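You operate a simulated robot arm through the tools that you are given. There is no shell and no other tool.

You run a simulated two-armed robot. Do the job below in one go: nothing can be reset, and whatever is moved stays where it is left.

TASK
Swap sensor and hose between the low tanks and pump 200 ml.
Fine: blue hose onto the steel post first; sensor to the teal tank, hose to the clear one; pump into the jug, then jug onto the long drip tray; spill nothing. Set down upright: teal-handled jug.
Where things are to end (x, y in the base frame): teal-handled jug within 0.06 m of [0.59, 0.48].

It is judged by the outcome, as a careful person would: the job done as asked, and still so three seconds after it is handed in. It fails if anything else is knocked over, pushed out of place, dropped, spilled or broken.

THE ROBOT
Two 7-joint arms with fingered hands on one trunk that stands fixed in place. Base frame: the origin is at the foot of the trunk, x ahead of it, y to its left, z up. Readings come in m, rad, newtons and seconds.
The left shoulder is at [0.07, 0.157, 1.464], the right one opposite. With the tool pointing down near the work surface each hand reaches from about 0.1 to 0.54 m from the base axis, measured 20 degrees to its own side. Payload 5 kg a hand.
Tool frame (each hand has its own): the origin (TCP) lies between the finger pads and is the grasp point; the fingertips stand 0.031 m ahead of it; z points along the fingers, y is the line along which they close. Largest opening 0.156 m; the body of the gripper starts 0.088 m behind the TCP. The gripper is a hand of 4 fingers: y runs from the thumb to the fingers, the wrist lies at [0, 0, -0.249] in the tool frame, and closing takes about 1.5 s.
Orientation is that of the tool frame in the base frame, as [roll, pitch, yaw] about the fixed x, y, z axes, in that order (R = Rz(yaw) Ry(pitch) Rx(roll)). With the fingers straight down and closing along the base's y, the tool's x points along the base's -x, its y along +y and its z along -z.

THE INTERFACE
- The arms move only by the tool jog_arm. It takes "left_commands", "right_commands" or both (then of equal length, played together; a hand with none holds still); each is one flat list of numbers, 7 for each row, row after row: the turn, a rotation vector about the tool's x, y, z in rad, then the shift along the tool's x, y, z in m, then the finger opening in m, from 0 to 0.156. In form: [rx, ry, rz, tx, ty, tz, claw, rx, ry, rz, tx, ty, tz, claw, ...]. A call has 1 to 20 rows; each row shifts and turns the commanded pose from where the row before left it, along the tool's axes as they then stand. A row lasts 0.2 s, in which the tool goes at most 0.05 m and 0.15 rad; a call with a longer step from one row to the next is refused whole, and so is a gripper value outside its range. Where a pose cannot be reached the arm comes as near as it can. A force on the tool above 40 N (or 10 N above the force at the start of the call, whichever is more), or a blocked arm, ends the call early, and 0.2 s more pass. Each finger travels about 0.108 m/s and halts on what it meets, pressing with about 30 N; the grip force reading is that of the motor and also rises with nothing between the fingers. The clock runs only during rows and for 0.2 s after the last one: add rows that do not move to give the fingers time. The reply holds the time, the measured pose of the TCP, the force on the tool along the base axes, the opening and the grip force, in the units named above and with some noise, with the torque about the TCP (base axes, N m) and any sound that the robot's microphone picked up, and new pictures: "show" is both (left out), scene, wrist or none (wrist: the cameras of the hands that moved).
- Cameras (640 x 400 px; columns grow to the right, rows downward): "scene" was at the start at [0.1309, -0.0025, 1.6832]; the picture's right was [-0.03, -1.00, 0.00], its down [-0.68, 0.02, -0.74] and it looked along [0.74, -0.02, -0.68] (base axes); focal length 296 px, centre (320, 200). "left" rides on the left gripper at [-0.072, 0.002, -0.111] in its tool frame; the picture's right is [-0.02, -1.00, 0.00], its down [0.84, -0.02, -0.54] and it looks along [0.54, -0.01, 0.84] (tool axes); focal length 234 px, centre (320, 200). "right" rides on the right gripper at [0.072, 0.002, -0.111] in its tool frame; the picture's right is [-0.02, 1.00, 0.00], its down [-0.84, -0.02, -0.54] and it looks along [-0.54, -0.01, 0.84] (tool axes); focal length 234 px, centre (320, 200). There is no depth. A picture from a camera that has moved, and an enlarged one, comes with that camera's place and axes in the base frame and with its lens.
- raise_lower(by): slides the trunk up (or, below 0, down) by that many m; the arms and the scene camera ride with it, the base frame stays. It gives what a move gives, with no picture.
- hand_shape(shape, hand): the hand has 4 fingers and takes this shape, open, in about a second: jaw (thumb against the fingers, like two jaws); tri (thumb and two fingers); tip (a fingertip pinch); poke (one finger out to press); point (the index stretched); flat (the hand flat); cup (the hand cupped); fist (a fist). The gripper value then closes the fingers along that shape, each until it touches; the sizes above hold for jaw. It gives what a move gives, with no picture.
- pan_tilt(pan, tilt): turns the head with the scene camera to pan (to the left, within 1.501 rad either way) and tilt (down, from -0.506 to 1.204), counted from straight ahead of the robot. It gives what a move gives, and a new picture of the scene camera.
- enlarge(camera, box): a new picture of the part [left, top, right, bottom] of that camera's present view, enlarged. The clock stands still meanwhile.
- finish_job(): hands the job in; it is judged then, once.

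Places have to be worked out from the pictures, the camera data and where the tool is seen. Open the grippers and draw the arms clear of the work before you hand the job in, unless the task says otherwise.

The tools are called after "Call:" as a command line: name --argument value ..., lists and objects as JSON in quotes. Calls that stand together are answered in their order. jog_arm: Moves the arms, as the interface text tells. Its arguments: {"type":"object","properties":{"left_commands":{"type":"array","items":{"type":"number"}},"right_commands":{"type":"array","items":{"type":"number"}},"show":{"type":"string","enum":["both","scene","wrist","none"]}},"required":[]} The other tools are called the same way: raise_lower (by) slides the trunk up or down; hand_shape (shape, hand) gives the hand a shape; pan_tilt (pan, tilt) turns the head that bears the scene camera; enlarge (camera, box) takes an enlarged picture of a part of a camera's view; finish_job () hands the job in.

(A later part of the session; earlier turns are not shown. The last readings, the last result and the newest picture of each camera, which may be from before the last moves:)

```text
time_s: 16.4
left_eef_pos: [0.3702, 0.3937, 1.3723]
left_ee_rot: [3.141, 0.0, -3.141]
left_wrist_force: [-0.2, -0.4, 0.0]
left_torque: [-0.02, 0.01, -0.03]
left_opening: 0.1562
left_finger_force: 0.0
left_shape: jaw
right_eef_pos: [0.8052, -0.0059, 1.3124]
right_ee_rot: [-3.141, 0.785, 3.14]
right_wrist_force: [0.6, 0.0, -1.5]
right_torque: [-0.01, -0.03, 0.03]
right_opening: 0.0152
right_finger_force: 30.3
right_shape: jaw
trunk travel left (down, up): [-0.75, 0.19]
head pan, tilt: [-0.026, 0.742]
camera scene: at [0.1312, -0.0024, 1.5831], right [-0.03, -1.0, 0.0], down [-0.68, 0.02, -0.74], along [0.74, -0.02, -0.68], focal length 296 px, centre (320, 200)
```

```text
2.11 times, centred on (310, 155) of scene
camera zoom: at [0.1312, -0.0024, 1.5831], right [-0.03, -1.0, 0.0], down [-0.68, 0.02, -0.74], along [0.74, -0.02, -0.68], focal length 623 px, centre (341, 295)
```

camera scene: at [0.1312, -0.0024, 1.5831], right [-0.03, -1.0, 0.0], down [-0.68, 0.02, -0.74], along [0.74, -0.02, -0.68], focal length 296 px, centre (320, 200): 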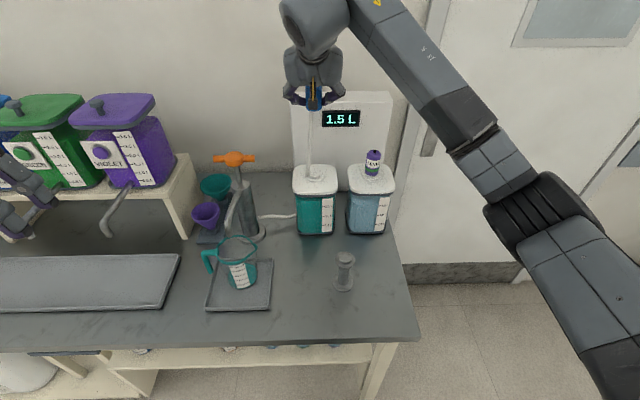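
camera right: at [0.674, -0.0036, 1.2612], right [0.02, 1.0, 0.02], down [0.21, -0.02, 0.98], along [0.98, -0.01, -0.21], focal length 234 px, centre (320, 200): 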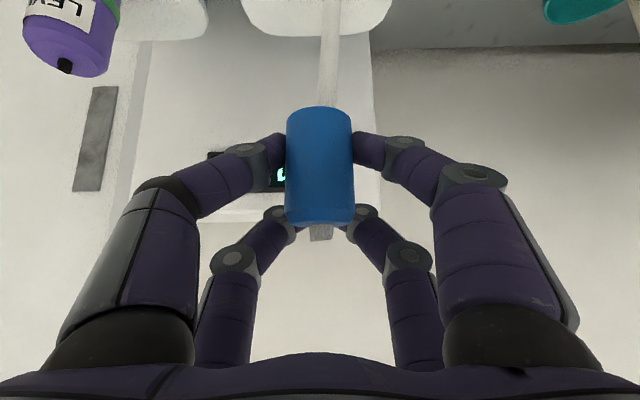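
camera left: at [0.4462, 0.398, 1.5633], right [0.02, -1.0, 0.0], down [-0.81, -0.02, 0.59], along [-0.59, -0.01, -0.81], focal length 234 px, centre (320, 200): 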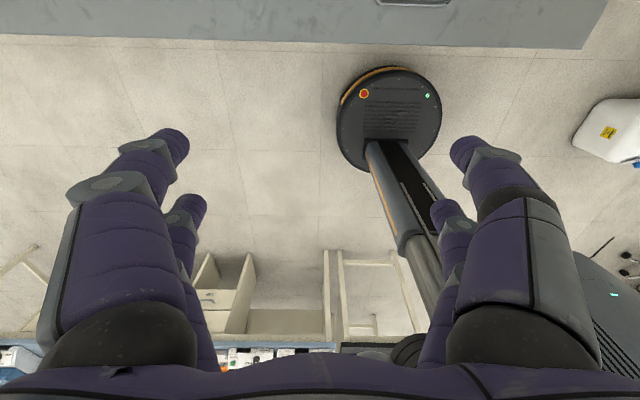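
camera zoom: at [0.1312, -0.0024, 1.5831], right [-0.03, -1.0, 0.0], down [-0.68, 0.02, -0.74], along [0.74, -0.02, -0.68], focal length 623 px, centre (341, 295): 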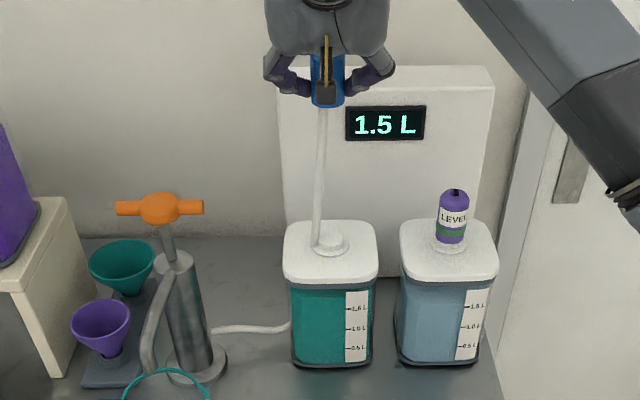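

The white line is just the flexible hose (it now leans toward the pump), so the coupling is free. I measure the post and neck precisely from this camera height.

Call:
enlarge --camera "scene" --box '[315, 235, 375, 300]'

Call:
enlarge --camera "scene" --box '[290, 150, 400, 210]'

Call:
enlarge --camera "scene" --box '[285, 60, 345, 120]'

Call:
enlarge --camera "right" --box '[220, 60, 420, 260]'

```text
6.15 times, centred on (345, 268) of scene
camera zoom: at [0.1312, -0.0024, 1.5831], right [-0.03, -1.0, 0.0], down [-0.68, 0.02, -0.74], along [0.74, -0.02, -0.68], focal length 1821 px, centre (166, -215)
```

zoom: 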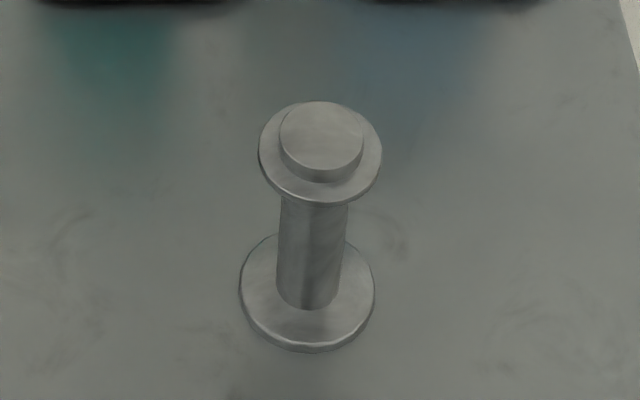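

```text
5.82 times, centred on (345, 180) of scene
camera zoom: at [0.1312, -0.0024, 1.5831], right [-0.03, -1.0, 0.0], down [-0.68, 0.02, -0.74], along [0.74, -0.02, -0.68], focal length 1722 px, centre (174, 316)
```

zoom: 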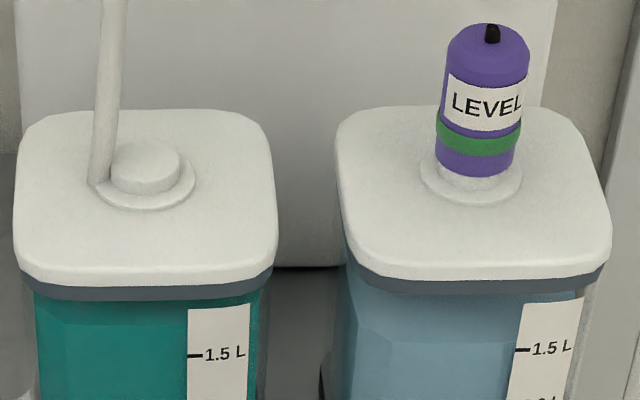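

```text
6.67 times, centred on (315, 90) of scene
camera zoom: at [0.1312, -0.0024, 1.5831], right [-0.03, -1.0, 0.0], down [-0.68, 0.02, -0.74], along [0.74, -0.02, -0.68], focal length 1973 px, centre (353, 933)
```

zoom: 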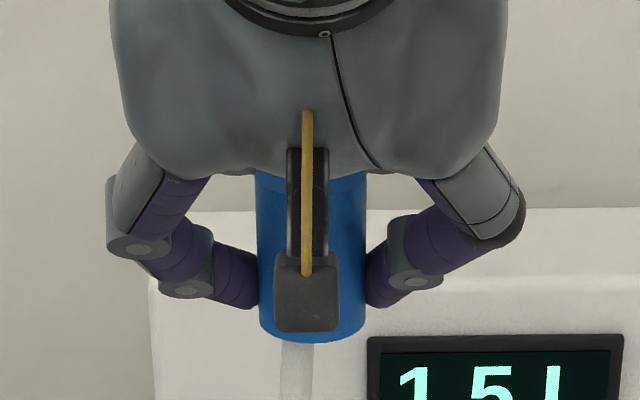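

```text
2.00 times, centred on (320, 160) of right
camera zoom: at [0.6743, -0.0036, 1.34], right [0.02, 1.0, 0.02], down [0.21, -0.02, 0.98], along [0.98, -0.01, -0.21], focal length 468 px, centre (320, 280)
```

zoom: 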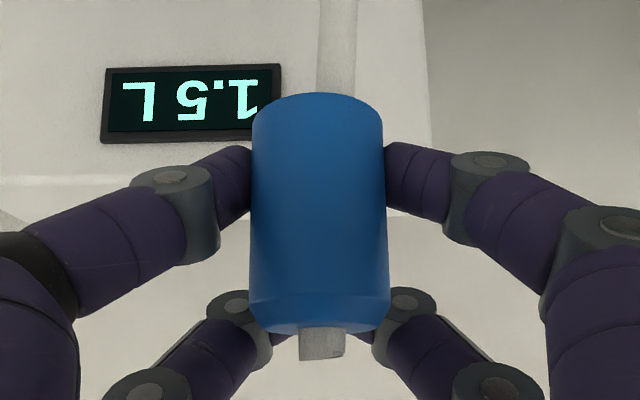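

By combined estimates, going from tank neck to post nub is about (−0.232, −0.070, −0.086), so the seated TCP on the post should be near (0.573, −0.076, 1.033). I move back over the post at height, then down to z≈1.11 and inspect.

Call:
jog_arm --right_commands '[0, 0, 0, 0.0273, -0.0117, -0.0273, 0, 0, 0, 0, 0.0273, -0.0117, -0.0273, 0, 0, 0, 0, 0.0273, -0.0117, -0.0273, 0, 0, 0, 0, 0.0273, -0.0117, -0.0273, 0, 0, 0, 0, 0.0273, -0.0117, -0.0273, 0, 0, 0, 0, 0.0273, -0.0117, -0.0273, 0, 0, 0, 0, 0, 0, 0, 0, 0, 0, 0, 0.0283, 0, 0.0283, 0, 0, 0, 0, 0.0283, 0, 0.0283, 0, 0, 0, 0, 0.0283, 0, 0.0283, 0, 0, 0, 0, 0.0283, 0, 0.0283, 0, 0, 0, 0, 0.0283, 0, 0.0283, 0, 0, 0, 0, 0, 0, 0, 0]' --show "both"

```text
time_s: 19.2
left_eef_pos: [0.3702, 0.3945, 1.3733]
left_ee_rot: [-3.14, 0.001, 3.141]
left_wrist_force: [1.2, -0.1, -0.4]
left_torque: [-0.01, -0.01, 0.03]
left_opening: 0.156
left_finger_force: 0.0
left_shape: jaw
right_eef_pos: [0.5729, -0.0748, 1.1123]
right_ee_rot: [3.141, 0.787, 3.141]
right_wrist_force: [0.5, -0.4, -0.8]
right_torque: [0.02, 0.0, 0.01]
right_opening: 0.0149
right_finger_force: 29.5
right_shape: jaw
trunk travel left (down, up): [-0.75, 0.19]
head pan, tilt: [-0.026, 0.742]
camera scene: at [0.1311, -0.0019, 1.5832], right [-0.03, -1.0, 0.0], down [-0.68, 0.02, -0.74], along [0.74, -0.02, -0.68], focal length 296 px, centre (320, 200)
camera right: at [0.4432, -0.072, 1.1391], right [0.02, 1.0, 0.02], down [0.21, -0.02, 0.98], along [0.98, -0.01, -0.21], focal length 234 px, centre (320, 200)
```

scene: 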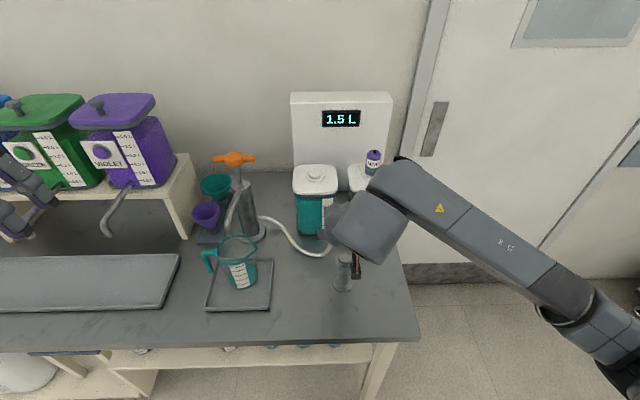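
right: 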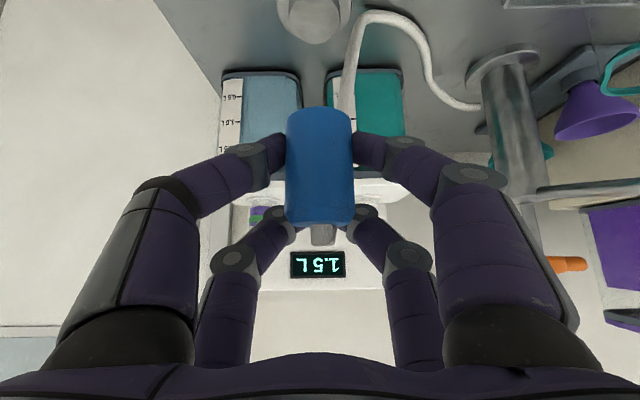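

The post nub is at the top of the (inverted) wrist view just below the cap. I zoom to check lateral alignment and depth.

Call:
enlarge --camera "right" --box '[250, 0, 390, 120]'

Call:
enlarge --camera "scene" --box '[310, 220, 390, 300]'

Call:
enlarge --camera "scene" --box '[285, 155, 350, 200]'

```text
3.33 times, centred on (320, 60) of right
camera zoom: at [0.4432, -0.072, 1.1391], right [0.02, 1.0, 0.02], down [0.21, -0.02, 0.98], along [0.98, -0.01, -0.21], focal length 781 px, centre (320, 667)
```

zoom: 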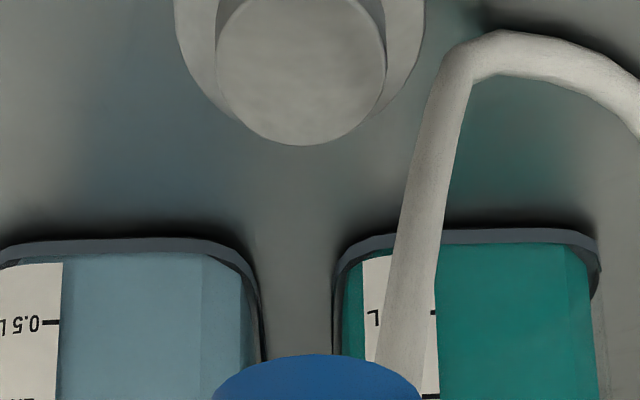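

```text
5.00 times, centred on (350, 260) of scene
camera zoom: at [0.1311, -0.0019, 1.5832], right [-0.03, -1.0, 0.0], down [-0.68, 0.02, -0.74], along [0.74, -0.02, -0.68], focal length 1480 px, centre (170, -100)
```

zoom: 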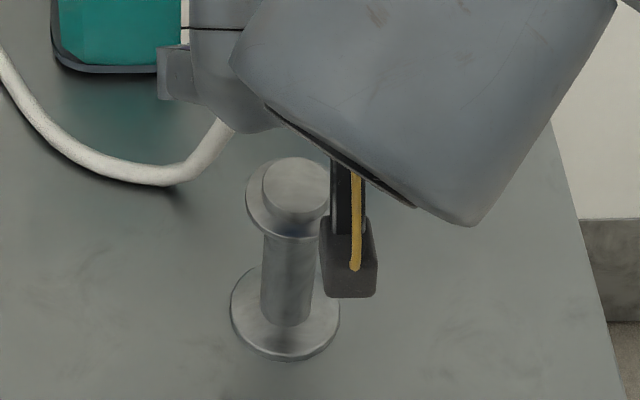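

```text
8.89 times, centred on (318, 178) of scene
camera zoom: at [0.1311, -0.0019, 1.5832], right [-0.03, -1.0, 0.0], down [-0.68, 0.02, -0.74], along [0.74, -0.02, -0.68], focal length 2631 px, centre (342, 400)
```

zoom: 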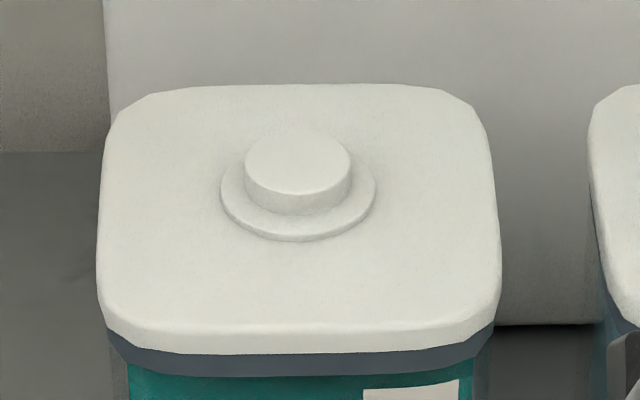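

Nub centre estimates to (0.574, −0.0746, 0.985) and the cap axis to about (0.571, −0.073). I correct by (+0.003, −0.0015) while lowering 0.055 m, then look again.

Call:
jog_arm --right_commands '[0, 0, 0, 0.0123, -0.0005, 0.0137, 0, 0, 0, 0, 0.0123, -0.0005, 0.0137, 0, 0, 0, 0, 0.0123, -0.0005, 0.0137, 0, 0, 0, 0, 0, 0, 0, 0]' --show "both"

Call:
enlarge --camera "right" --box '[250, 0, 390, 140]'

Call:
enlarge --camera "scene" --box '[310, 220, 390, 300]'

```text
time_s: 20.2
left_eef_pos: [0.3712, 0.3943, 1.3724]
left_ee_rot: [-3.141, -0.001, 3.141]
left_wrist_force: [-0.2, -0.1, -0.6]
left_torque: [-0.01, 0.03, 0.03]
left_opening: 0.1558
left_finger_force: 0.1
left_shape: jaw
right_eef_pos: [0.5765, -0.0765, 1.0573]
right_ee_rot: [3.141, 0.787, 3.139]
right_wrist_force: [-0.9, -0.4, -1.5]
right_torque: [0.01, -0.01, 0.03]
right_opening: 0.0154
right_finger_force: 30.1
right_shape: jaw
trunk travel left (down, up): [-0.75, 0.19]
head pan, tilt: [-0.026, 0.742]
camera scene: at [0.1309, -0.0025, 1.5832], right [-0.03, -1.0, 0.0], down [-0.68, 0.02, -0.74], along [0.74, -0.02, -0.68], focal length 296 px, centre (320, 200)
camera right: at [0.4461, -0.0747, 1.0845], right [0.02, 1.0, 0.02], down [0.21, -0.02, 0.98], along [0.98, -0.01, -0.21], focal length 234 px, centre (320, 200)
```

scene: 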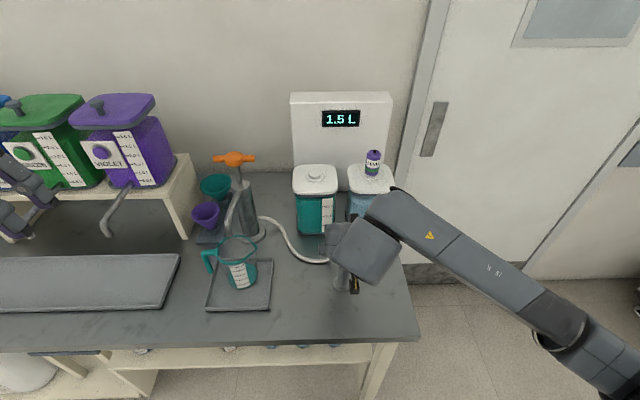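
right: 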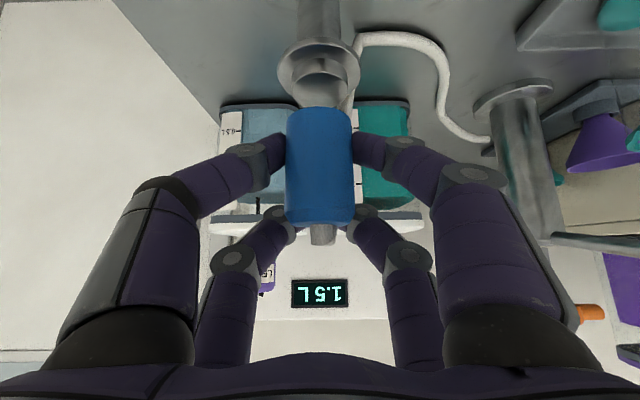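

```text
2.86 times, centred on (320, 70) of right
camera zoom: at [0.4461, -0.0747, 1.0845], right [0.02, 1.0, 0.02], down [0.21, -0.02, 0.98], along [0.98, -0.01, -0.21], focal length 669 px, centre (320, 571)
```

zoom: 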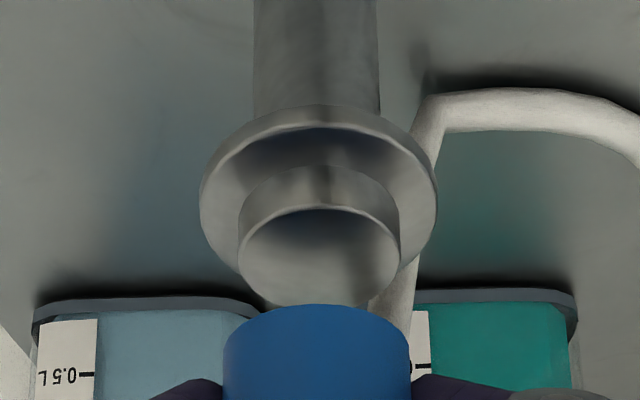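

```text
5.00 times, centred on (350, 260) of scene
camera zoom: at [0.1309, -0.0025, 1.5832], right [-0.03, -1.0, 0.0], down [-0.68, 0.02, -0.74], along [0.74, -0.02, -0.68], focal length 1480 px, centre (170, -100)
```

zoom: 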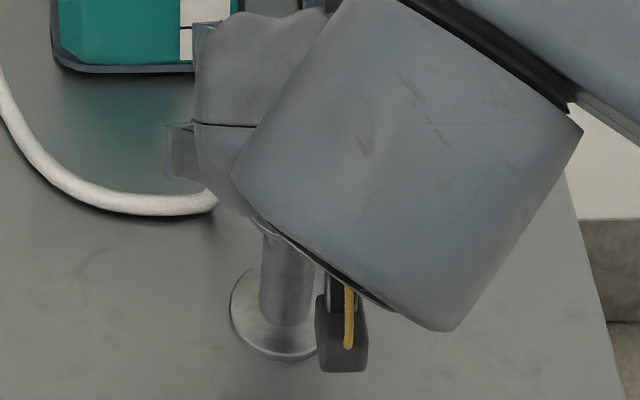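

Cap and nub line up laterally within about 1 mm and within a few mm in depth. I lower 0.02 m gently toward the expected seat height and watch force.

Call:
jog_arm --right_commands '[0, 0, 0, 0.0035, 0, 0.0035, 0, 0, 0, 0, 0.0035, 0, 0.0035, 0, 0, 0, 0, 0.0035, 0, 0.0035, 0, 0, 0, 0, 0.0035, 0, 0.0035, 0, 0, 0, 0, 0, 0, 0, 0]' --show "wrist"

Call:
enlarge --camera "right" --box '[250, 30, 390, 170]'

```text
time_s: 21.4
left_eef_pos: [0.3705, 0.3939, 1.3731]
left_ee_rot: [3.14, 0.0, -3.141]
left_wrist_force: [-0.6, 0.6, 0.0]
left_torque: [0.03, 0.01, 0.01]
left_opening: 0.1557
left_finger_force: 0.0
left_shape: jaw
right_eef_pos: [0.5763, -0.0768, 1.0371]
right_ee_rot: [-3.141, 0.788, 3.14]
right_wrist_force: [0.5, 0.4, -2.0]
right_torque: [-0.01, -0.02, -0.02]
right_opening: 0.0153
right_finger_force: 29.9
right_shape: jaw
trunk travel left (down, up): [-0.75, 0.19]
head pan, tilt: [-0.026, 0.742]
camera right: at [0.4457, -0.0749, 1.0646], right [0.02, 1.0, 0.02], down [0.21, -0.02, 0.98], along [0.98, -0.01, -0.21], focal length 234 px, centre (320, 200)
```

right: 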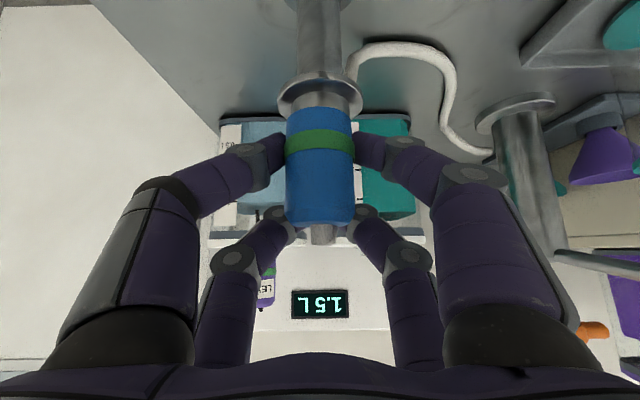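

```text
2.86 times, centred on (320, 100) of right
camera zoom: at [0.4457, -0.0749, 1.0646], right [0.02, 1.0, 0.02], down [0.21, -0.02, 0.98], along [0.98, -0.01, -0.21], focal length 669 px, centre (320, 486)
```

zoom: 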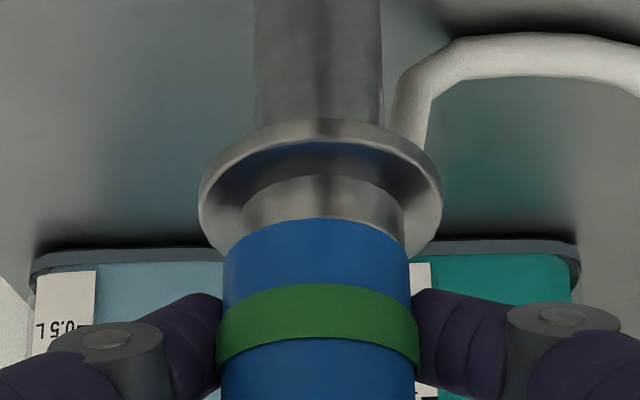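

The green band reappeared: the blue hose is seated on the post. I open the fingers and then retract backward along the tool axis.

Call:
jog_arm --right_commands '[0, 0, 0, 0, 0, 0, 0.03, 0, 0, 0, 0, 0, 0, 0.06, 0, 0, 0, 0, 0, 0, 0.09, 0, 0, 0, 0, 0, 0, 0.09]' --show "wrist"

```text
time_s: 22.4
left_eef_pos: [0.37, 0.3956, 1.3724]
left_ee_rot: [-3.141, 0.002, -3.141]
left_wrist_force: [-0.2, -0.4, 0.0]
left_torque: [-0.02, 0.0, -0.02]
left_opening: 0.1557
left_finger_force: 0.0
left_shape: jaw
right_eef_pos: [0.5756, -0.0767, 1.0384]
right_ee_rot: [-3.141, 0.787, -3.142]
right_wrist_force: [0.1, 0.5, 0.0]
right_torque: [0.0, 0.01, -0.01]
right_opening: 0.0892
right_finger_force: 0.0
right_shape: jaw
trunk travel left (down, up): [-0.75, 0.19]
head pan, tilt: [-0.026, 0.742]
camera right: at [0.4455, -0.0749, 1.0647], right [0.02, 1.0, 0.02], down [0.21, -0.02, 0.98], along [0.98, -0.01, -0.21], focal length 234 px, centre (320, 200)
```

right: 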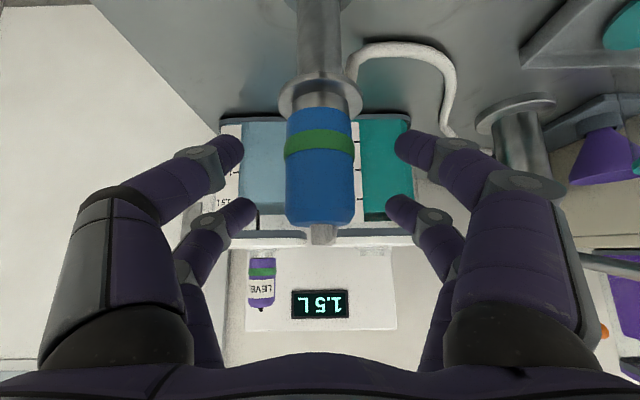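

Released and still seated. I retract, raise, and swing the right hand to the pre-grasp point for the purple LEVEL sensor on the clear tank.

Call:
jog_arm --right_commands '[0, 0, 0, 0, 0, -0.02, 0.09, 0, 0, 0, 0, 0, -0.04, 0.09, 0, 0, 0, 0, 0, -0.04, 0.09, 0, 0, 0, 0, 0, -0.02, 0.09, 0, 0, 0, -0.0236, 0, -0.0236, 0.09, 0, 0, 0, -0.0236, 0, -0.0236, 0.09, 0, 0, 0, -0.0236, 0, -0.0236, 0.09, 0, 0, 0, -0.0249, -0.0147, 0.0291, 0.09, 0, 0, 0, -0.0249, -0.0147, 0.0291, 0.09, 0, 0, 0, -0.0249, -0.0147, 0.0291, 0.09, 0, 0, 0, -0.0249, -0.0147, 0.0291, 0.09, 0, 0, 0, -0.0249, -0.0147, 0.0291, 0.09, 0, 0, 0, -0.0249, -0.0147, 0.0291, 0.09, 0, 0, 0, 0, 0, 0, 0.09]' --show "both"

```text
time_s: 25.4
left_eef_pos: [0.3704, 0.3945, 1.3748]
left_ee_rot: [3.141, 0.002, -3.141]
left_wrist_force: [-0.7, -0.2, -1.1]
left_torque: [0.03, -0.03, 0.0]
left_opening: 0.156
left_finger_force: 0.1
left_shape: jaw
right_eef_pos: [0.7198, -0.1661, 1.2051]
right_ee_rot: [3.141, 0.787, -3.141]
right_wrist_force: [0.8, -0.6, 0.1]
right_torque: [-0.02, 0.01, 0.03]
right_opening: 0.0894
right_finger_force: 0.1
right_shape: jaw
trunk travel left (down, up): [-0.75, 0.19]
head pan, tilt: [-0.026, 0.742]
camera scene: at [0.1302, -0.0025, 1.5833], right [-0.03, -1.0, 0.0], down [-0.67, 0.02, -0.74], along [0.74, -0.02, -0.68], focal length 296 px, centre (320, 200)
camera right: at [0.5888, -0.1632, 1.2323], right [0.02, 1.0, 0.02], down [0.21, -0.02, 0.98], along [0.98, -0.01, -0.21], focal length 234 px, centre (320, 200)
```

scene: 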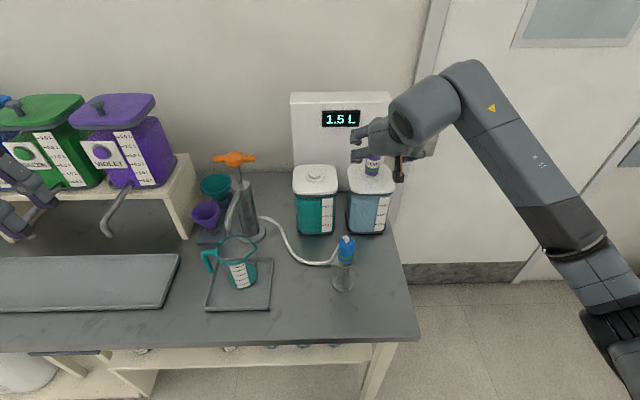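
right: 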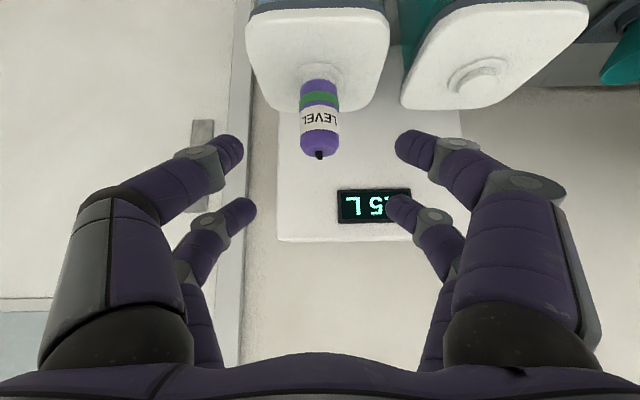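

The sensor appears exactly where the blue cap did at its pre-grasp, so the same 0.12 m advance and close applies.

Call:
jog_arm --right_commands '[0, 0, 0, 0, 0, 0.03, 0.09, 0, 0, 0, 0, 0, 0.03, 0.09, 0, 0, 0, 0, 0, 0.03, 0.09, 0, 0, 0, 0, 0, 0.015, 0.09, 0, 0, 0, 0, 0, 0.015, 0.09, 0, 0, 0, 0, 0, 0, 0.09]' --show "wrist"

```text
time_s: 26.8
left_eef_pos: [0.3701, 0.3945, 1.3729]
left_ee_rot: [3.141, 0.0, 3.141]
left_wrist_force: [-0.2, 0.0, -0.3]
left_torque: [-0.02, 0.02, 0.06]
left_opening: 0.156
left_finger_force: 0.0
left_shape: jaw
right_eef_pos: [0.8041, -0.1653, 1.1211]
right_ee_rot: [3.141, 0.788, -3.141]
right_wrist_force: [-0.6, -0.5, -0.1]
right_torque: [-0.01, -0.01, -0.01]
right_opening: 0.0897
right_finger_force: 0.0
right_shape: jaw
trunk travel left (down, up): [-0.75, 0.19]
head pan, tilt: [-0.026, 0.742]
camera right: at [0.6743, -0.1638, 1.1475], right [0.02, 1.0, 0.02], down [0.21, -0.02, 0.98], along [0.98, -0.01, -0.21], focal length 234 px, centre (320, 200)
```

right: 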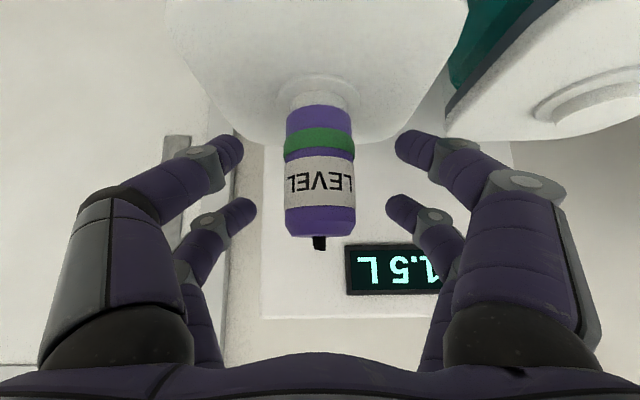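

Centred. I close on the sensor, then lift it straight up.

Call:
jog_arm --right_commands '[0, 0, 0, 0, 0, 0, 0.0, 0, 0, 0, 0, 0, 0, 0.0, 0, 0, 0, 0, 0, 0, 0.0, 0, 0, 0, 0, 0, 0, 0.0, 0, 0, 0, -0.005, 0, -0.005, 0.0, 0, 0, 0, -0.01, 0, -0.01, 0.0, 0, 0, 0, -0.014, 0, -0.014, 0.0, 0, 0, 0, -0.014, 0, -0.014, 0.0, 0, 0, 0, -0.014, 0, -0.014, 0.0, 0, 0, 0, 0, 0, 0, 0.0]' --show "both"

Call:
enlarge --camera "scene" --box '[285, 80, 430, 240]'

```text
time_s: 29.0
left_eef_pos: [0.3705, 0.3935, 1.3738]
left_ee_rot: [3.141, 0.0, -3.141]
left_wrist_force: [-0.1, -0.3, -0.4]
left_torque: [0.01, 0.03, 0.0]
left_opening: 0.156
left_finger_force: 0.1
left_shape: jaw
right_eef_pos: [0.805, -0.1653, 1.2003]
right_ee_rot: [3.14, 0.785, 3.14]
right_wrist_force: [0.2, -0.6, -0.7]
right_torque: [0.02, -0.03, 0.0]
right_opening: 0.0152
right_finger_force: 29.8
right_shape: jaw
trunk travel left (down, up): [-0.75, 0.19]
head pan, tilt: [-0.026, 0.742]
camera scene: at [0.1314, -0.0024, 1.5831], right [-0.03, -1.0, 0.0], down [-0.68, 0.02, -0.74], along [0.74, -0.02, -0.68], focal length 296 px, centre (320, 200)
camera right: at [0.6749, -0.1636, 1.2275], right [0.02, 1.0, 0.02], down [0.21, -0.02, 0.98], along [0.98, -0.01, -0.21], focal length 234 px, centre (320, 200)
```

scene: 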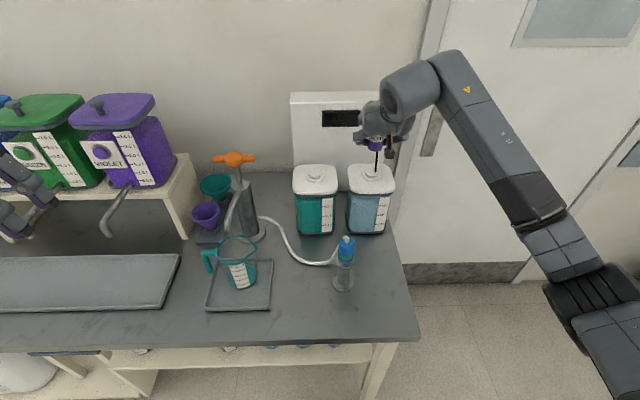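
right: 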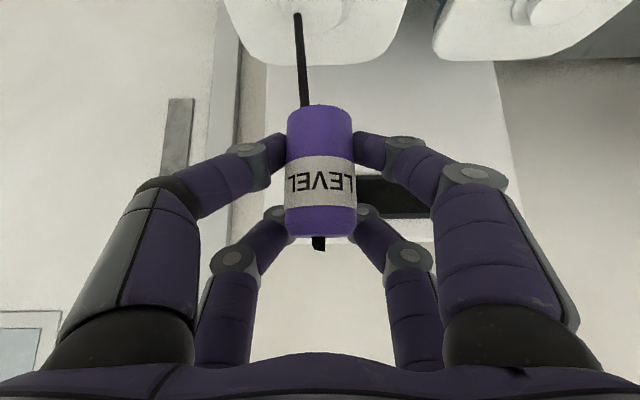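

```text
2.50 times, centred on (358, 160) of scene
camera zoom: at [0.1314, -0.0024, 1.5831], right [-0.03, -1.0, 0.0], down [-0.68, 0.02, -0.74], along [0.74, -0.02, -0.68], focal length 740 px, centre (226, 300)
```

zoom: 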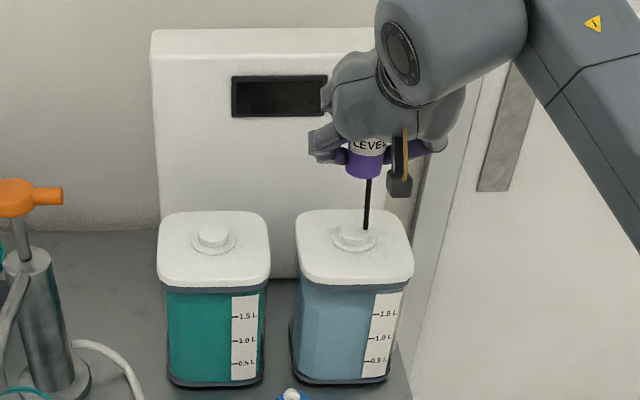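

The sensor is off (display went dark) with only a thin cable below. I carry it over the teal tank's plug at height and lower to just above it.

Call:
jog_arm --right_commands '[0, 0, 0, -0.0141, 0, -0.0141, 0.0, 0, 0, 0, 0, 0.04, 0, 0.0, 0, 0, 0, 0, 0.04, 0, 0.0, 0, 0, 0, 0, 0.04, 0, 0.0, 0, 0, 0, 0, 0.04, 0, 0.0, 0, 0, 0, 0, 0, 0, 0.0, 0, 0, 0, 0.0177, 0, 0.0177, 0.0, 0, 0, 0, 0.0177, 0, 0.0177, 0.0, 0, 0, 0, 0.0141, 0, 0.0141, 0.0, 0, 0, 0, 0, 0, 0, 0.0]' --show "both"

Call:
enlarge --camera "right" --box '[250, 20, 390, 160]'

```text
time_s: 31.2
left_eef_pos: [0.3694, 0.3943, 1.3727]
left_ee_rot: [3.141, -0.002, 3.141]
left_wrist_force: [-0.4, 0.9, 0.5]
left_torque: [0.02, 0.0, -0.02]
left_opening: 0.1557
left_finger_force: 0.1
left_shape: jaw
right_eef_pos: [0.8058, -0.0059, 1.1501]
right_ee_rot: [3.14, 0.786, 3.14]
right_wrist_force: [0.3, 0.8, -1.2]
right_torque: [0.02, 0.0, -0.01]
right_opening: 0.0152
right_finger_force: 29.9
right_shape: jaw
trunk travel left (down, up): [-0.75, 0.19]
head pan, tilt: [-0.026, 0.742]
camera scene: at [0.1309, -0.0027, 1.5832], right [-0.03, -1.0, 0.0], down [-0.68, 0.02, -0.74], along [0.74, -0.02, -0.68], focal length 296 px, centre (320, 200)
camera right: at [0.6748, -0.0044, 1.1776], right [0.02, 1.0, 0.02], down [0.21, -0.02, 0.98], along [0.98, -0.01, -0.21], focal length 234 px, centre (320, 200)
```

scene: 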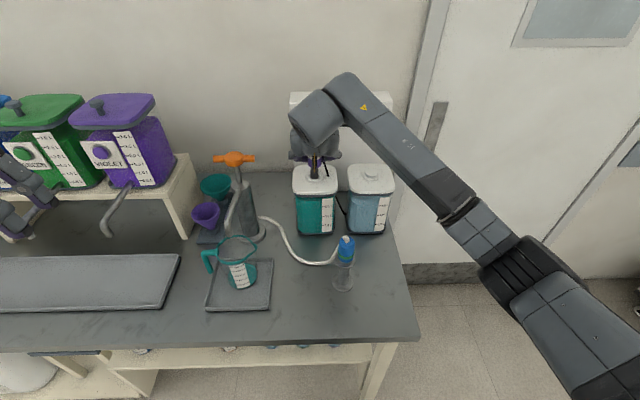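
right: 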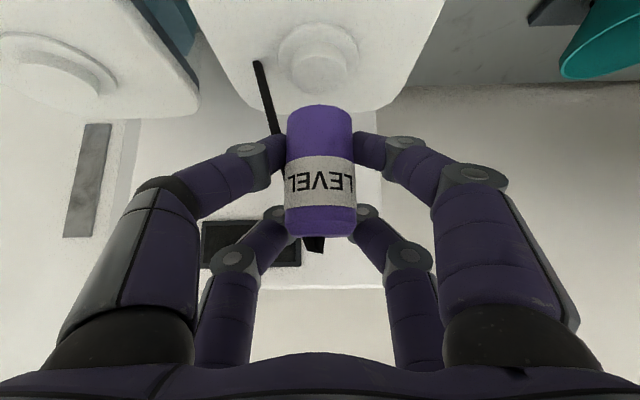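

```text
2.86 times, centred on (320, 90) of right
camera zoom: at [0.6748, -0.0044, 1.1776], right [0.02, 1.0, 0.02], down [0.21, -0.02, 0.98], along [0.98, -0.01, -0.21], focal length 669 px, centre (320, 514)
```

zoom: 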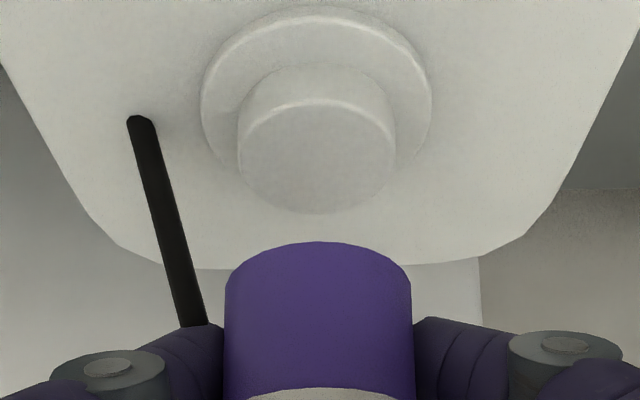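

Plug and sensor are lined up. I lower 0.03 m gently to the seat.

Call:
jog_arm --right_commands '[0, 0, 0, 0.0053, 0, 0.0053, 0.0, 0, 0, 0, 0.0053, 0, 0.0053, 0.0, 0, 0, 0, 0.0053, 0, 0.0053, 0.0, 0, 0, 0, 0.0046, 0, 0.0046, 0.0, 0, 0, 0, 0, 0, 0, 0.0]' --show "wrist"

```text
time_s: 32.4
left_eef_pos: [0.3707, 0.3939, 1.3734]
left_ee_rot: [-3.141, 0.001, -3.142]
left_wrist_force: [0.5, -0.6, 0.5]
left_torque: [0.02, 0.02, -0.01]
left_opening: 0.1559
left_finger_force: 0.0
left_shape: jaw
right_eef_pos: [0.8049, -0.0058, 1.1209]
right_ee_rot: [-3.141, 0.787, 3.141]
right_wrist_force: [-0.4, 1.0, -0.9]
right_torque: [0.02, -0.01, 0.01]
right_opening: 0.015
right_finger_force: 29.9
right_shape: jaw
trunk travel left (down, up): [-0.75, 0.19]
head pan, tilt: [-0.026, 0.742]
camera right: at [0.6747, -0.0036, 1.1484], right [0.02, 1.0, 0.02], down [0.21, -0.02, 0.98], along [0.98, -0.01, -0.21], focal length 234 px, centre (320, 200)
```

right: 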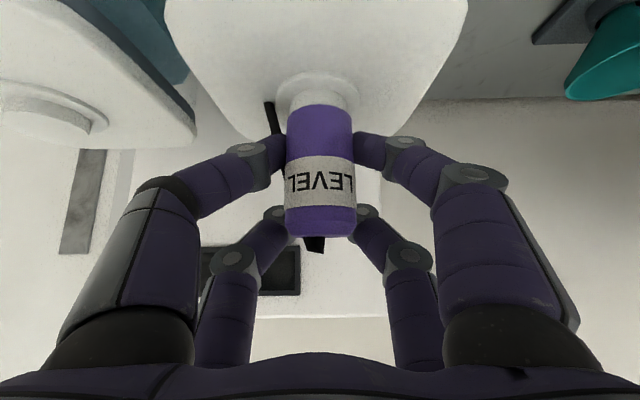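

No green band yet; I lower a few mm more and watch.

Call:
jog_arm --right_commands '[0, 0, 0, 0.0014, 0, 0.0014, 0.0, 0, 0, 0, 0.0014, 0, 0.0014, 0.0, 0, 0, 0, 0, 0, 0, 0.0]' --show "wrist"

Call:
enlarge --camera "right" --box '[250, 50, 390, 190]'

```text
time_s: 33.2
left_eef_pos: [0.3702, 0.3954, 1.374]
left_ee_rot: [3.141, 0.002, 3.141]
left_wrist_force: [-0.2, 0.3, 0.2]
left_torque: [0.02, -0.02, 0.01]
left_opening: 0.156
left_finger_force: 0.1
left_shape: jaw
right_eef_pos: [0.8033, -0.005, 1.1197]
right_ee_rot: [3.14, 0.789, 3.14]
right_wrist_force: [1.6, 0.2, 5.0]
right_torque: [0.0, 0.03, -0.01]
right_opening: 0.0152
right_finger_force: 30.0
right_shape: jaw
trunk travel left (down, up): [-0.75, 0.19]
head pan, tilt: [-0.026, 0.742]
camera right: at [0.6743, -0.0035, 1.146], right [0.02, 1.0, 0.02], down [0.2, -0.02, 0.98], along [0.98, -0.01, -0.2], focal length 234 px, centre (320, 200)
```

right: 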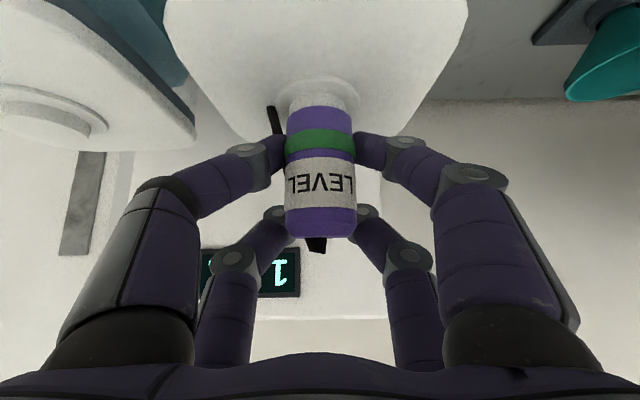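

```text
2.86 times, centred on (320, 120) of right
camera zoom: at [0.6743, -0.0035, 1.146], right [0.02, 1.0, 0.02], down [0.2, -0.02, 0.98], along [0.98, -0.01, -0.2], focal length 669 px, centre (320, 429)
```

zoom: 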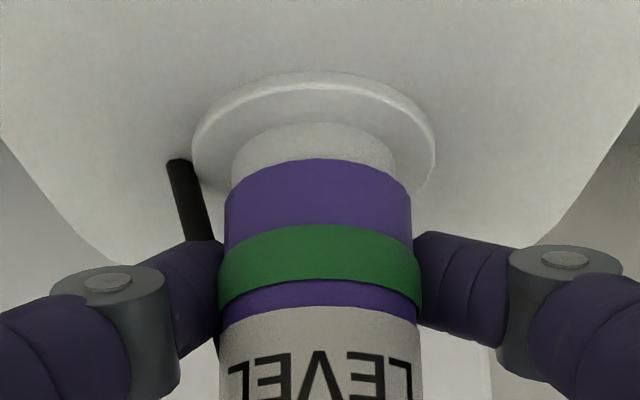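

Sensor is seated on the teal tank and the display is live again. I release, retract, and go back to the pre-grasp for the blue coupling on the post.

Call:
jog_arm --right_commands '[0, 0, 0, 0, 0, 0, 0.04, 0, 0, 0, 0, 0, 0, 0.09, 0, 0, 0, 0, 0, 0, 0.09, 0, 0, 0, 0, 0, 0, 0.09, 0, 0, 0, 0, 0, -0.02, 0.09, 0, 0, 0, 0, 0, -0.04, 0.09, 0, 0, 0, 0, 0, -0.04, 0.09, 0, 0, 0, 0, 0, -0.02, 0.09, 0, 0, 0, 0.0216, -0.012, -0.0322, 0.09, 0, 0, 0, 0.0216, -0.012, -0.0322, 0.09, 0, 0, 0, 0.0216, -0.012, -0.0322, 0.09, 0, 0, 0, 0.0216, -0.012, -0.0322, 0.09, 0, 0, 0, 0.0216, -0.012, -0.0322, 0.09, 0, 0, 0, 0.0216, -0.012, -0.0322, 0.09, 0, 0, 0, 0, 0, 0, 0.09]' --show "both"

Call:
enlarge --camera "scene" --box '[280, 80, 420, 300]'

```text
time_s: 36.4
left_eef_pos: [0.3702, 0.395, 1.3728]
left_ee_rot: [-3.141, -0.001, 3.141]
left_wrist_force: [0.5, 0.7, -0.1]
left_torque: [0.0, -0.03, -0.01]
left_opening: 0.156
left_finger_force: 0.1
left_shape: jaw
right_eef_pos: [0.4908, -0.0776, 1.2471]
right_ee_rot: [-3.14, 0.786, -3.141]
right_wrist_force: [0.0, 0.2, -0.2]
right_torque: [0.02, 0.03, -0.01]
right_opening: 0.0895
right_finger_force: 0.2
right_shape: jaw
trunk travel left (down, up): [-0.75, 0.19]
head pan, tilt: [-0.026, 0.742]
camera scene: at [0.1315, -0.0023, 1.5831], right [-0.03, -1.0, 0.0], down [-0.68, 0.02, -0.74], along [0.74, -0.02, -0.68], focal length 296 px, centre (320, 200)
camera right: at [0.3615, -0.0756, 1.275], right [0.02, 1.0, 0.02], down [0.21, -0.02, 0.98], along [0.98, -0.01, -0.21], focal length 234 px, centre (320, 200)
```

scene: 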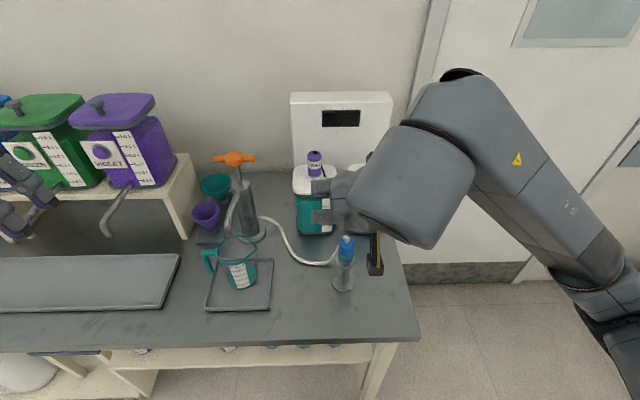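
right: 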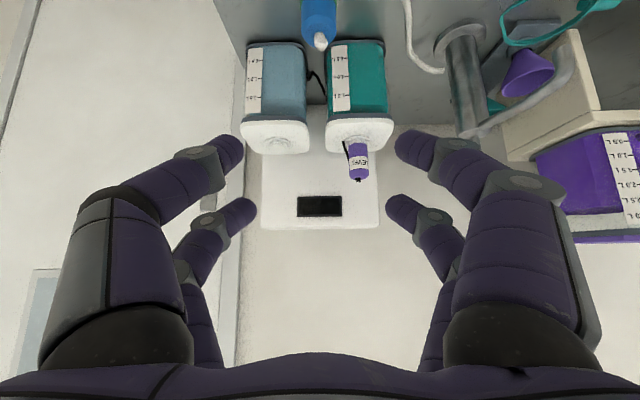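

```text
1.82 times, centred on (350, 190) of scene
camera zoom: at [0.1315, -0.0023, 1.5831], right [-0.03, -1.0, 0.0], down [-0.68, 0.02, -0.74], along [0.74, -0.02, -0.68], focal length 538 px, centre (266, 218)
```

zoom: 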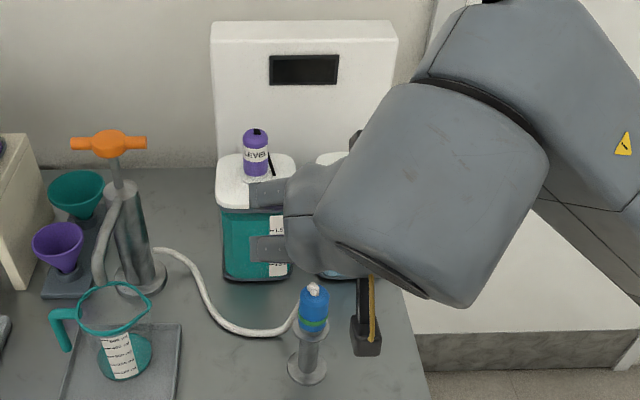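

The green band and display went off after release — the sensor isn't fully seated. I look closer.

Call:
enlarge --camera "scene" --box '[290, 140, 340, 200]'

Call:
enlarge --camera "right" --box '[310, 90, 400, 200]'

Call:
enlarge --camera "scene" --box '[325, 225, 365, 300]'

```text
6.67 times, centred on (315, 170) of scene
camera zoom: at [0.1315, -0.0023, 1.5831], right [-0.03, -1.0, 0.0], down [-0.68, 0.02, -0.74], along [0.74, -0.02, -0.68], focal length 1973 px, centre (353, 400)
```

zoom: 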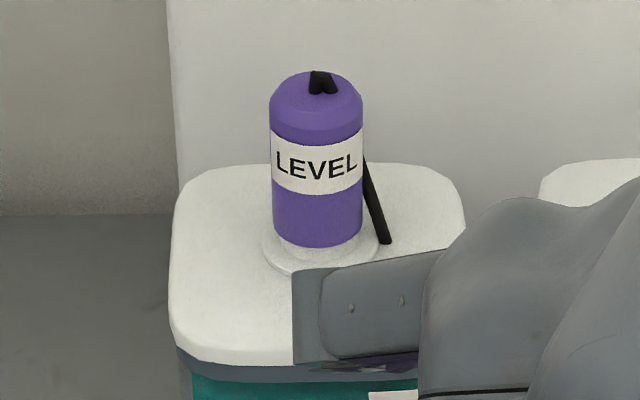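

```text
3.64 times, centred on (355, 145) of right
camera zoom: at [0.3615, -0.0756, 1.275], right [0.02, 1.0, 0.02], down [0.21, -0.02, 0.98], along [0.98, -0.01, -0.21], focal length 852 px, centre (193, 400)
```

zoom: 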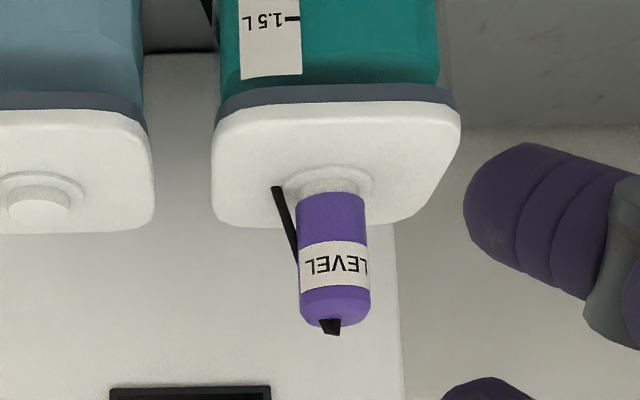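

```text
5.33 times, centred on (345, 262) of scene
camera zoom: at [0.1315, -0.0023, 1.5831], right [-0.03, -1.0, 0.0], down [-0.68, 0.02, -0.74], along [0.74, -0.02, -0.68], focal length 1578 px, centre (187, -133)
```

zoom: 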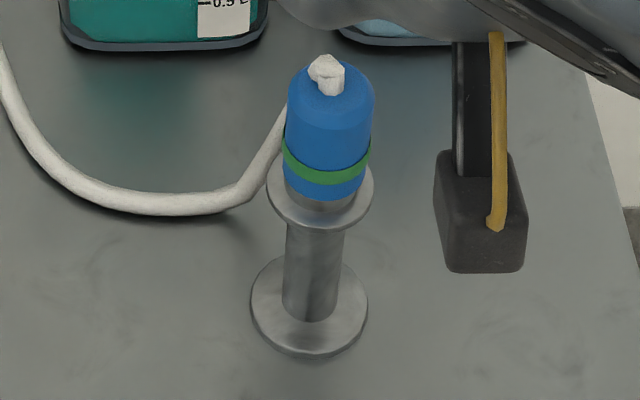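

The sensor stands upright on the plug but isn't latched. I return to it, re-grasp and press it down more firmly.

Call:
jog_arm --right_commands '[0, 0, 0, -0.0216, 0.012, 0.0322, 0.09, 0, 0, 0, -0.0216, 0.012, 0.0322, 0.09, 0, 0, 0, -0.0216, 0.012, 0.0322, 0.09, 0, 0, 0, -0.0216, 0.012, 0.0322, 0.09, 0, 0, 0, -0.0216, 0.012, 0.0322, 0.09, 0, 0, 0, -0.0216, 0.012, 0.0322, 0.09, 0, 0, 0, 0, 0, 0, 0.09, 0, 0, 0, 0, 0, 0.03, 0.09, 0, 0, 0, 0, 0, 0.03, 0.09, 0, 0, 0, 0, 0, 0.03, 0.09, 0, 0, 0, 0, 0, 0.015, 0.09, 0, 0, 0, 0, 0, 0.013, 0.09, 0, 0, 0, 0, 0, 0, 0.09]' --show "wrist"

Call:
enlarge --camera "right" --box '[240, 60, 400, 260]'

```text
time_s: 39.2
left_eef_pos: [0.3699, 0.3942, 1.3728]
left_ee_rot: [3.141, -0.001, 3.142]
left_wrist_force: [0.8, -0.7, -0.5]
left_torque: [-0.02, -0.03, 0.0]
left_opening: 0.1558
left_finger_force: 0.1
left_shape: jaw
right_eef_pos: [0.8029, -0.0046, 1.1194]
right_ee_rot: [3.141, 0.788, -3.141]
right_wrist_force: [-0.1, -0.2, 0.1]
right_torque: [-0.01, -0.03, 0.04]
right_opening: 0.0895
right_finger_force: 0.1
right_shape: jaw
trunk travel left (down, up): [-0.75, 0.19]
head pan, tilt: [-0.026, 0.742]
camera right: at [0.6728, -0.0033, 1.1466], right [0.02, 1.0, 0.02], down [0.21, -0.02, 0.98], along [0.98, -0.01, -0.21], focal length 234 px, centre (320, 200)
```

right: 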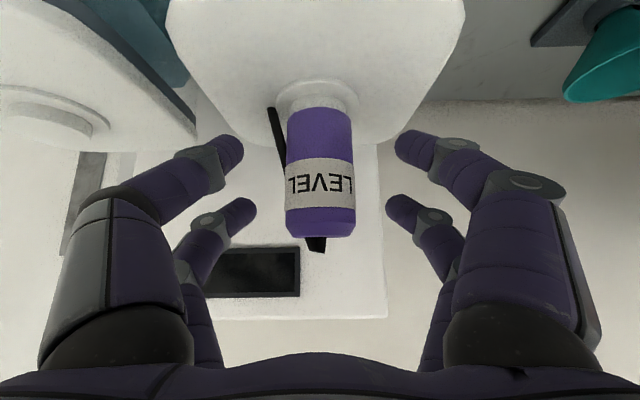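

```text
2.00 times, centred on (320, 160) of right
camera zoom: at [0.6728, -0.0033, 1.1466], right [0.02, 1.0, 0.02], down [0.21, -0.02, 0.98], along [0.98, -0.01, -0.21], focal length 468 px, centre (320, 280)
```

zoom: 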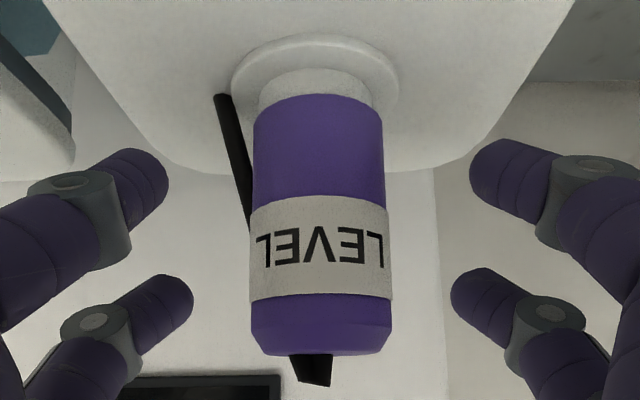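

I close again and press straight down with a little more travel, watching the band and force.

Call:
jog_arm --right_commands '[0, 0, 0, 0, -0.001, 0.0, 0.09, 0, 0, 0, 0, 0, 0, 0.0, 0, 0, 0, 0, 0, 0, 0.0, 0, 0, 0, 0, 0, 0, 0.0, 0, 0, 0, 0, 0, 0, 0.0, 0, 0, 0, 0.0014, 0, 0.0014, 0.0, 0, 0, 0, 0.0014, 0, 0.0014, 0.0, 0, 0, 0, 0.0014, 0, 0.0014, 0.0, 0, 0, 0, 0, 0, 0, 0.0]' --show "wrist"

```text
time_s: 41.2
left_eef_pos: [0.3677, 0.3941, 1.3739]
left_ee_rot: [-3.141, 0.001, 3.142]
left_wrist_force: [-0.3, 0.2, 0.3]
left_torque: [0.03, -0.03, -0.02]
left_opening: 0.156
left_finger_force: 0.0
left_shape: jaw
right_eef_pos: [0.8032, -0.0059, 1.1168]
right_ee_rot: [3.138, 0.792, 3.14]
right_wrist_force: [3.7, 0.6, 19.1]
right_torque: [-0.01, -0.09, -0.04]
right_opening: 0.0159
right_finger_force: 30.7
right_shape: jaw
trunk travel left (down, up): [-0.75, 0.19]
head pan, tilt: [-0.026, 0.742]
camera right: at [0.6724, -0.0043, 1.1441], right [0.02, 1.0, 0.02], down [0.2, -0.02, 0.98], along [0.98, -0.01, -0.2], focal length 234 px, centre (320, 200)
```

right: 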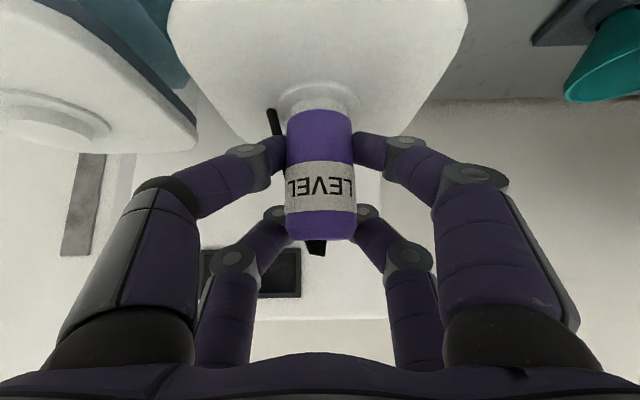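

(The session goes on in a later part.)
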